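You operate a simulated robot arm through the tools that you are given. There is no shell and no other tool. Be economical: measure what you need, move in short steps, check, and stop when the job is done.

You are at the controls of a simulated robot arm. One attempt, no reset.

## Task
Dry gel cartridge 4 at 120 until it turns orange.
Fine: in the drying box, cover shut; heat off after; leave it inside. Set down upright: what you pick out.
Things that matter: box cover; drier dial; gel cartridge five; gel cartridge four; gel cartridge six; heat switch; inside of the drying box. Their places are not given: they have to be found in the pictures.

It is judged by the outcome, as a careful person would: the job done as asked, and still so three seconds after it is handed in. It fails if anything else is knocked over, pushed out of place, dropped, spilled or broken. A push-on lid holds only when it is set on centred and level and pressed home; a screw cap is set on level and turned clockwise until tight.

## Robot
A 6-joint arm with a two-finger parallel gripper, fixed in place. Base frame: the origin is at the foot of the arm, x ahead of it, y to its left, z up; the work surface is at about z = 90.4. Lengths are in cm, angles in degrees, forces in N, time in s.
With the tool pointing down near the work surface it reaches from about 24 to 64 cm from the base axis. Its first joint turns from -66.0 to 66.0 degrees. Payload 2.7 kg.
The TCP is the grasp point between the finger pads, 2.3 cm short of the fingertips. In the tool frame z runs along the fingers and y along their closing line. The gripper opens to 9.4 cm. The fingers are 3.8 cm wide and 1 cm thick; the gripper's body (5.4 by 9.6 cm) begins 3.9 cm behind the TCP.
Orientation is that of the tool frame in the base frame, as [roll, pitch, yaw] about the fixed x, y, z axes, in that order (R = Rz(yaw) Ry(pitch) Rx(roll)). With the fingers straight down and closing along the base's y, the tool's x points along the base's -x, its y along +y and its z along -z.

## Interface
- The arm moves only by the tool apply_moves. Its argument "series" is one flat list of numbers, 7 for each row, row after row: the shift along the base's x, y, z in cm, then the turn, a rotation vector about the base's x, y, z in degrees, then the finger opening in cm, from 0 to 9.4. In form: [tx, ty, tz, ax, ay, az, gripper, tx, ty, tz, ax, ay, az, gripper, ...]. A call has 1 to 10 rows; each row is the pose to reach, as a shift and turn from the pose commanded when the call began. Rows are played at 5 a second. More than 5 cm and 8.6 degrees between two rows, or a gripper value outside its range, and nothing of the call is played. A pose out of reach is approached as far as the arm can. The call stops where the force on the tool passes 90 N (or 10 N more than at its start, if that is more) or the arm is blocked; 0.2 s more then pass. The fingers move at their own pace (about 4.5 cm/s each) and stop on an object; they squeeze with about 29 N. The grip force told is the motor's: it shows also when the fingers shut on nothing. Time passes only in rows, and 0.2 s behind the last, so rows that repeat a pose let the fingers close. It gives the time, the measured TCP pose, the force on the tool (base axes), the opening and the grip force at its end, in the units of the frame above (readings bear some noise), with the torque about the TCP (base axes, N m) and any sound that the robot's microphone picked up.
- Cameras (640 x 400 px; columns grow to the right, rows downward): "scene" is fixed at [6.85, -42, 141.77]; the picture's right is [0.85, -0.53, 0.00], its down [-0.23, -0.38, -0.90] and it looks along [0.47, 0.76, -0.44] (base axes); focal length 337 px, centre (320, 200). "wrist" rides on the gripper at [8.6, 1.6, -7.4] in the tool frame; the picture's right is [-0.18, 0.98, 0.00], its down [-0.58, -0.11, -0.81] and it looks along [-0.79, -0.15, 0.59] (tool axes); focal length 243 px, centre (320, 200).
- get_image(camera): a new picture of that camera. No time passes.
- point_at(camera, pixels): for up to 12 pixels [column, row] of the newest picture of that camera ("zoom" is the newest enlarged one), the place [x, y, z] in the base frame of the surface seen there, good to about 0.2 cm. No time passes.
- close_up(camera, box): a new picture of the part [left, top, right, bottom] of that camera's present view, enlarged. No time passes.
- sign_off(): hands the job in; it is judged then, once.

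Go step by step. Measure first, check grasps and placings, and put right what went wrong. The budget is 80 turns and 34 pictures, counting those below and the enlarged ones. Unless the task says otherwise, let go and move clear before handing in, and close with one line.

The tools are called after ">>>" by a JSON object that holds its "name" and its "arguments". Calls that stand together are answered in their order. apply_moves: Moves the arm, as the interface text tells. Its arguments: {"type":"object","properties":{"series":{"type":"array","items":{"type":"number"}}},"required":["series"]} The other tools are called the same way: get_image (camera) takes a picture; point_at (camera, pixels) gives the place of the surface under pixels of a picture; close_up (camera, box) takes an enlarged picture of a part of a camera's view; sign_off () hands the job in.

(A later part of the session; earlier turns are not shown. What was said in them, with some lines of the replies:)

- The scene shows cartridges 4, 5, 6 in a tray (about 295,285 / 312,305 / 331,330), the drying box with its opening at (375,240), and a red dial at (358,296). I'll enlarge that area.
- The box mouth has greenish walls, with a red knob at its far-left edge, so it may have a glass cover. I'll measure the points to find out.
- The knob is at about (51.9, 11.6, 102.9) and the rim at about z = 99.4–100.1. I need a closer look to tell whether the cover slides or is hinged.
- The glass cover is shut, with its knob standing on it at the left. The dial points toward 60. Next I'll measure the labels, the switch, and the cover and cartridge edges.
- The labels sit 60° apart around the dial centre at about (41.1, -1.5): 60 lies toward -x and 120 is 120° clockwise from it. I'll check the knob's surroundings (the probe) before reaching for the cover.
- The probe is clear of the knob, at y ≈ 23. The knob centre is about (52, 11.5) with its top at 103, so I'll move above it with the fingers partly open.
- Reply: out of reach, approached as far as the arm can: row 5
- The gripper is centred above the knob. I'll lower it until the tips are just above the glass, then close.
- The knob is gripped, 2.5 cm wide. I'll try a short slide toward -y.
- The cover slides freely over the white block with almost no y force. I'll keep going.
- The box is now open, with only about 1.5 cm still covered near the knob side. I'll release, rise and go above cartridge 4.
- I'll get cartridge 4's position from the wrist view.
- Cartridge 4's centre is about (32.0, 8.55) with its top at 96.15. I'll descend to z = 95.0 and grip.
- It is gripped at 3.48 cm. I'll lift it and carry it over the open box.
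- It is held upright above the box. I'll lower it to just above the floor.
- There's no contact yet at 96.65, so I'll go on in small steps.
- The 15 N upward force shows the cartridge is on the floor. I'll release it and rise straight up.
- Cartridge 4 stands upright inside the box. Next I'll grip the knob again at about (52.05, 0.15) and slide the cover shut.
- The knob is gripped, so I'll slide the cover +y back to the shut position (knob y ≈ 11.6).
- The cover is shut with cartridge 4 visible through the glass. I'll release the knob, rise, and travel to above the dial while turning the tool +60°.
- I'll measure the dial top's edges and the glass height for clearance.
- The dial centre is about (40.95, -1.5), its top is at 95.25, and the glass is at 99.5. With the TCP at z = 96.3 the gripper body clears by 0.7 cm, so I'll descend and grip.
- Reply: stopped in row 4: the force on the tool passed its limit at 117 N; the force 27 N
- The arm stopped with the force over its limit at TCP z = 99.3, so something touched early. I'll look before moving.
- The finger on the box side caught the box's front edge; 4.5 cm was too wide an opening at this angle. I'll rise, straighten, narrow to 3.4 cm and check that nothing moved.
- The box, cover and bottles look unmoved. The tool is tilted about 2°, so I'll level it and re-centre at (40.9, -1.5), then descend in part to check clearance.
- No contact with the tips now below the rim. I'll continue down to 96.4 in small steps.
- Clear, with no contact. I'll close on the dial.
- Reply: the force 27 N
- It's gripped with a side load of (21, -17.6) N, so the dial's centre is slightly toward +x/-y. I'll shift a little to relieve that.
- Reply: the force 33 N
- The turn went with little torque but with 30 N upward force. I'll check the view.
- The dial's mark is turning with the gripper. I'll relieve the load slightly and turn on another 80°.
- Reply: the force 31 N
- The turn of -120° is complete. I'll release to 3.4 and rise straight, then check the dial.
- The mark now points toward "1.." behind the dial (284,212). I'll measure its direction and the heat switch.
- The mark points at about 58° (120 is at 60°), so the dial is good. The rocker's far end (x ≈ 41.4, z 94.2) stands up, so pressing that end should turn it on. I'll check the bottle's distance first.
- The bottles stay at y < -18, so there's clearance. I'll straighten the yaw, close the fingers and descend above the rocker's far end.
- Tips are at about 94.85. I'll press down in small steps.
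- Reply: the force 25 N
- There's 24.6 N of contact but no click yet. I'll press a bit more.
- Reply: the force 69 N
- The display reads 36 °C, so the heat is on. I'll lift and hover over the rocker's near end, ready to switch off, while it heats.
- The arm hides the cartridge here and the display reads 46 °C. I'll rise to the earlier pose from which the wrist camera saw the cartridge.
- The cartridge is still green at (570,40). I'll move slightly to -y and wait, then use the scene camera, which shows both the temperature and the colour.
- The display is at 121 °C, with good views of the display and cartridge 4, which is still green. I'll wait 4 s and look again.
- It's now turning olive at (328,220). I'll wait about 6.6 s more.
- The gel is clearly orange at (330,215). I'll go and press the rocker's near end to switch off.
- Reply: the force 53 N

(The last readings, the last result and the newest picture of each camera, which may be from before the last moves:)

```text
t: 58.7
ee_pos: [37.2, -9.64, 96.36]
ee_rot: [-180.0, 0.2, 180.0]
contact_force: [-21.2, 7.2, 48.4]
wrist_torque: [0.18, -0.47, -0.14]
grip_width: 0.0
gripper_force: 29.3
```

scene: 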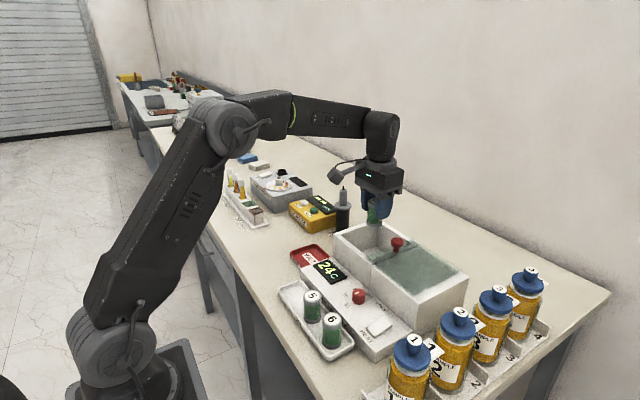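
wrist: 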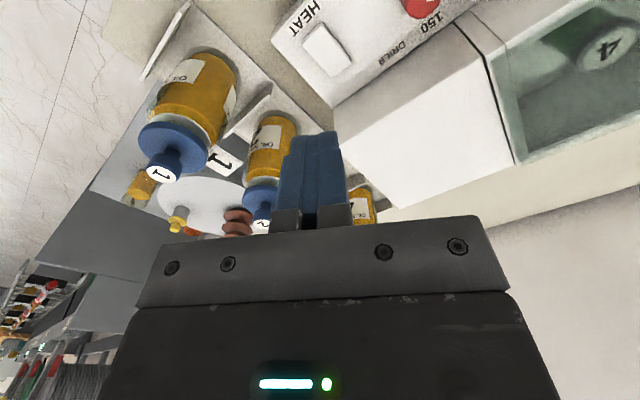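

There was firm contact at 48 N. I'll rise to the viewing pose and check.

>>> {"name": "apply_moves", "arguments": {"series": [0, 0, 2, 0, 0, 0, 0, 0, 0, 6, 0, 0, 0, 0, 0, -1, 10.5, 0, 0, 0, 0, 0.7, -3, 14, 0, 0, 0, 0, 1.4, -4, 17, 0, 0, 0, 0, 1.4, -4, 17, 0, 0, 0, 0, 1.4, -4, 17, 0, 0, 0, 0]}}

>>> {"name": "close_up", "arguments": {"camera": "scene", "box": [300, 200, 440, 350]}}

```text
t: 60.3
ee_pos: [38.66, -13.62, 113.07]
ee_rot: [-179.9, 0.0, 180.0]
contact_force: [-0.3, 0.2, 0.1]
wrist_torque: [0.0, -0.01, 0.04]
grip_width: 0.01
gripper_force: 29.2
```

```text
2.67 times, centred on (370, 275) of scene
```

zoom: 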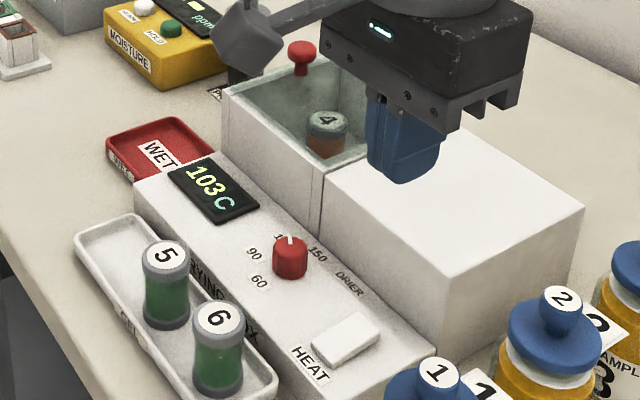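

The display has dropped to 103 °C and the rocker is back, so the heat is off. I'll do one final close look at the cartridge and cover.

>>> {"name": "apply_moves", "arguments": {"series": [-2, 0, 4, 0, 0, 0, 0, -4, 0, 8, 0, 0, 0, 0, -4, 0, 12, 0, 0, 0, 0]}}

>>> {"name": "close_up", "arguments": {"camera": "scene", "box": [325, 205, 425, 275]}}

```text
t: 61.1
ee_pos: [34.52, -13.57, 125.07]
ee_rot: [-179.9, 0.0, -180.0]
contact_force: [0.0, -0.6, 0.1]
wrist_torque: [-0.04, 0.02, -0.02]
grip_width: 0.01
gripper_force: 29.0
```

```text
5.71 times, centred on (375, 240) of scene
```

zoom: 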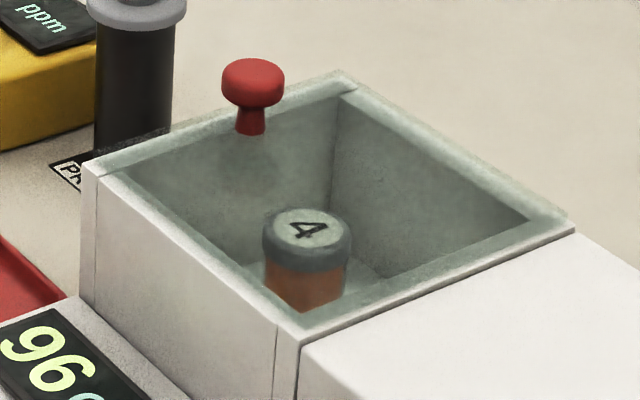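

Cartridge 4 is orange and upright in the shut box, the temperature is falling (96 °C), and the arm is clear. I'm handing it in.

>>> {"name": "sign_off", "arguments": {}}

```text
The job is handed in.
```

Cartridge 4 was dried at the 120 setting until it turned orange; it stands upright in the drying box with the cover shut and the heat off. On the way to the dial a finger hit the box's front edge and the arm stopped on force (117 N), but nothing looked moved in the pictures after.
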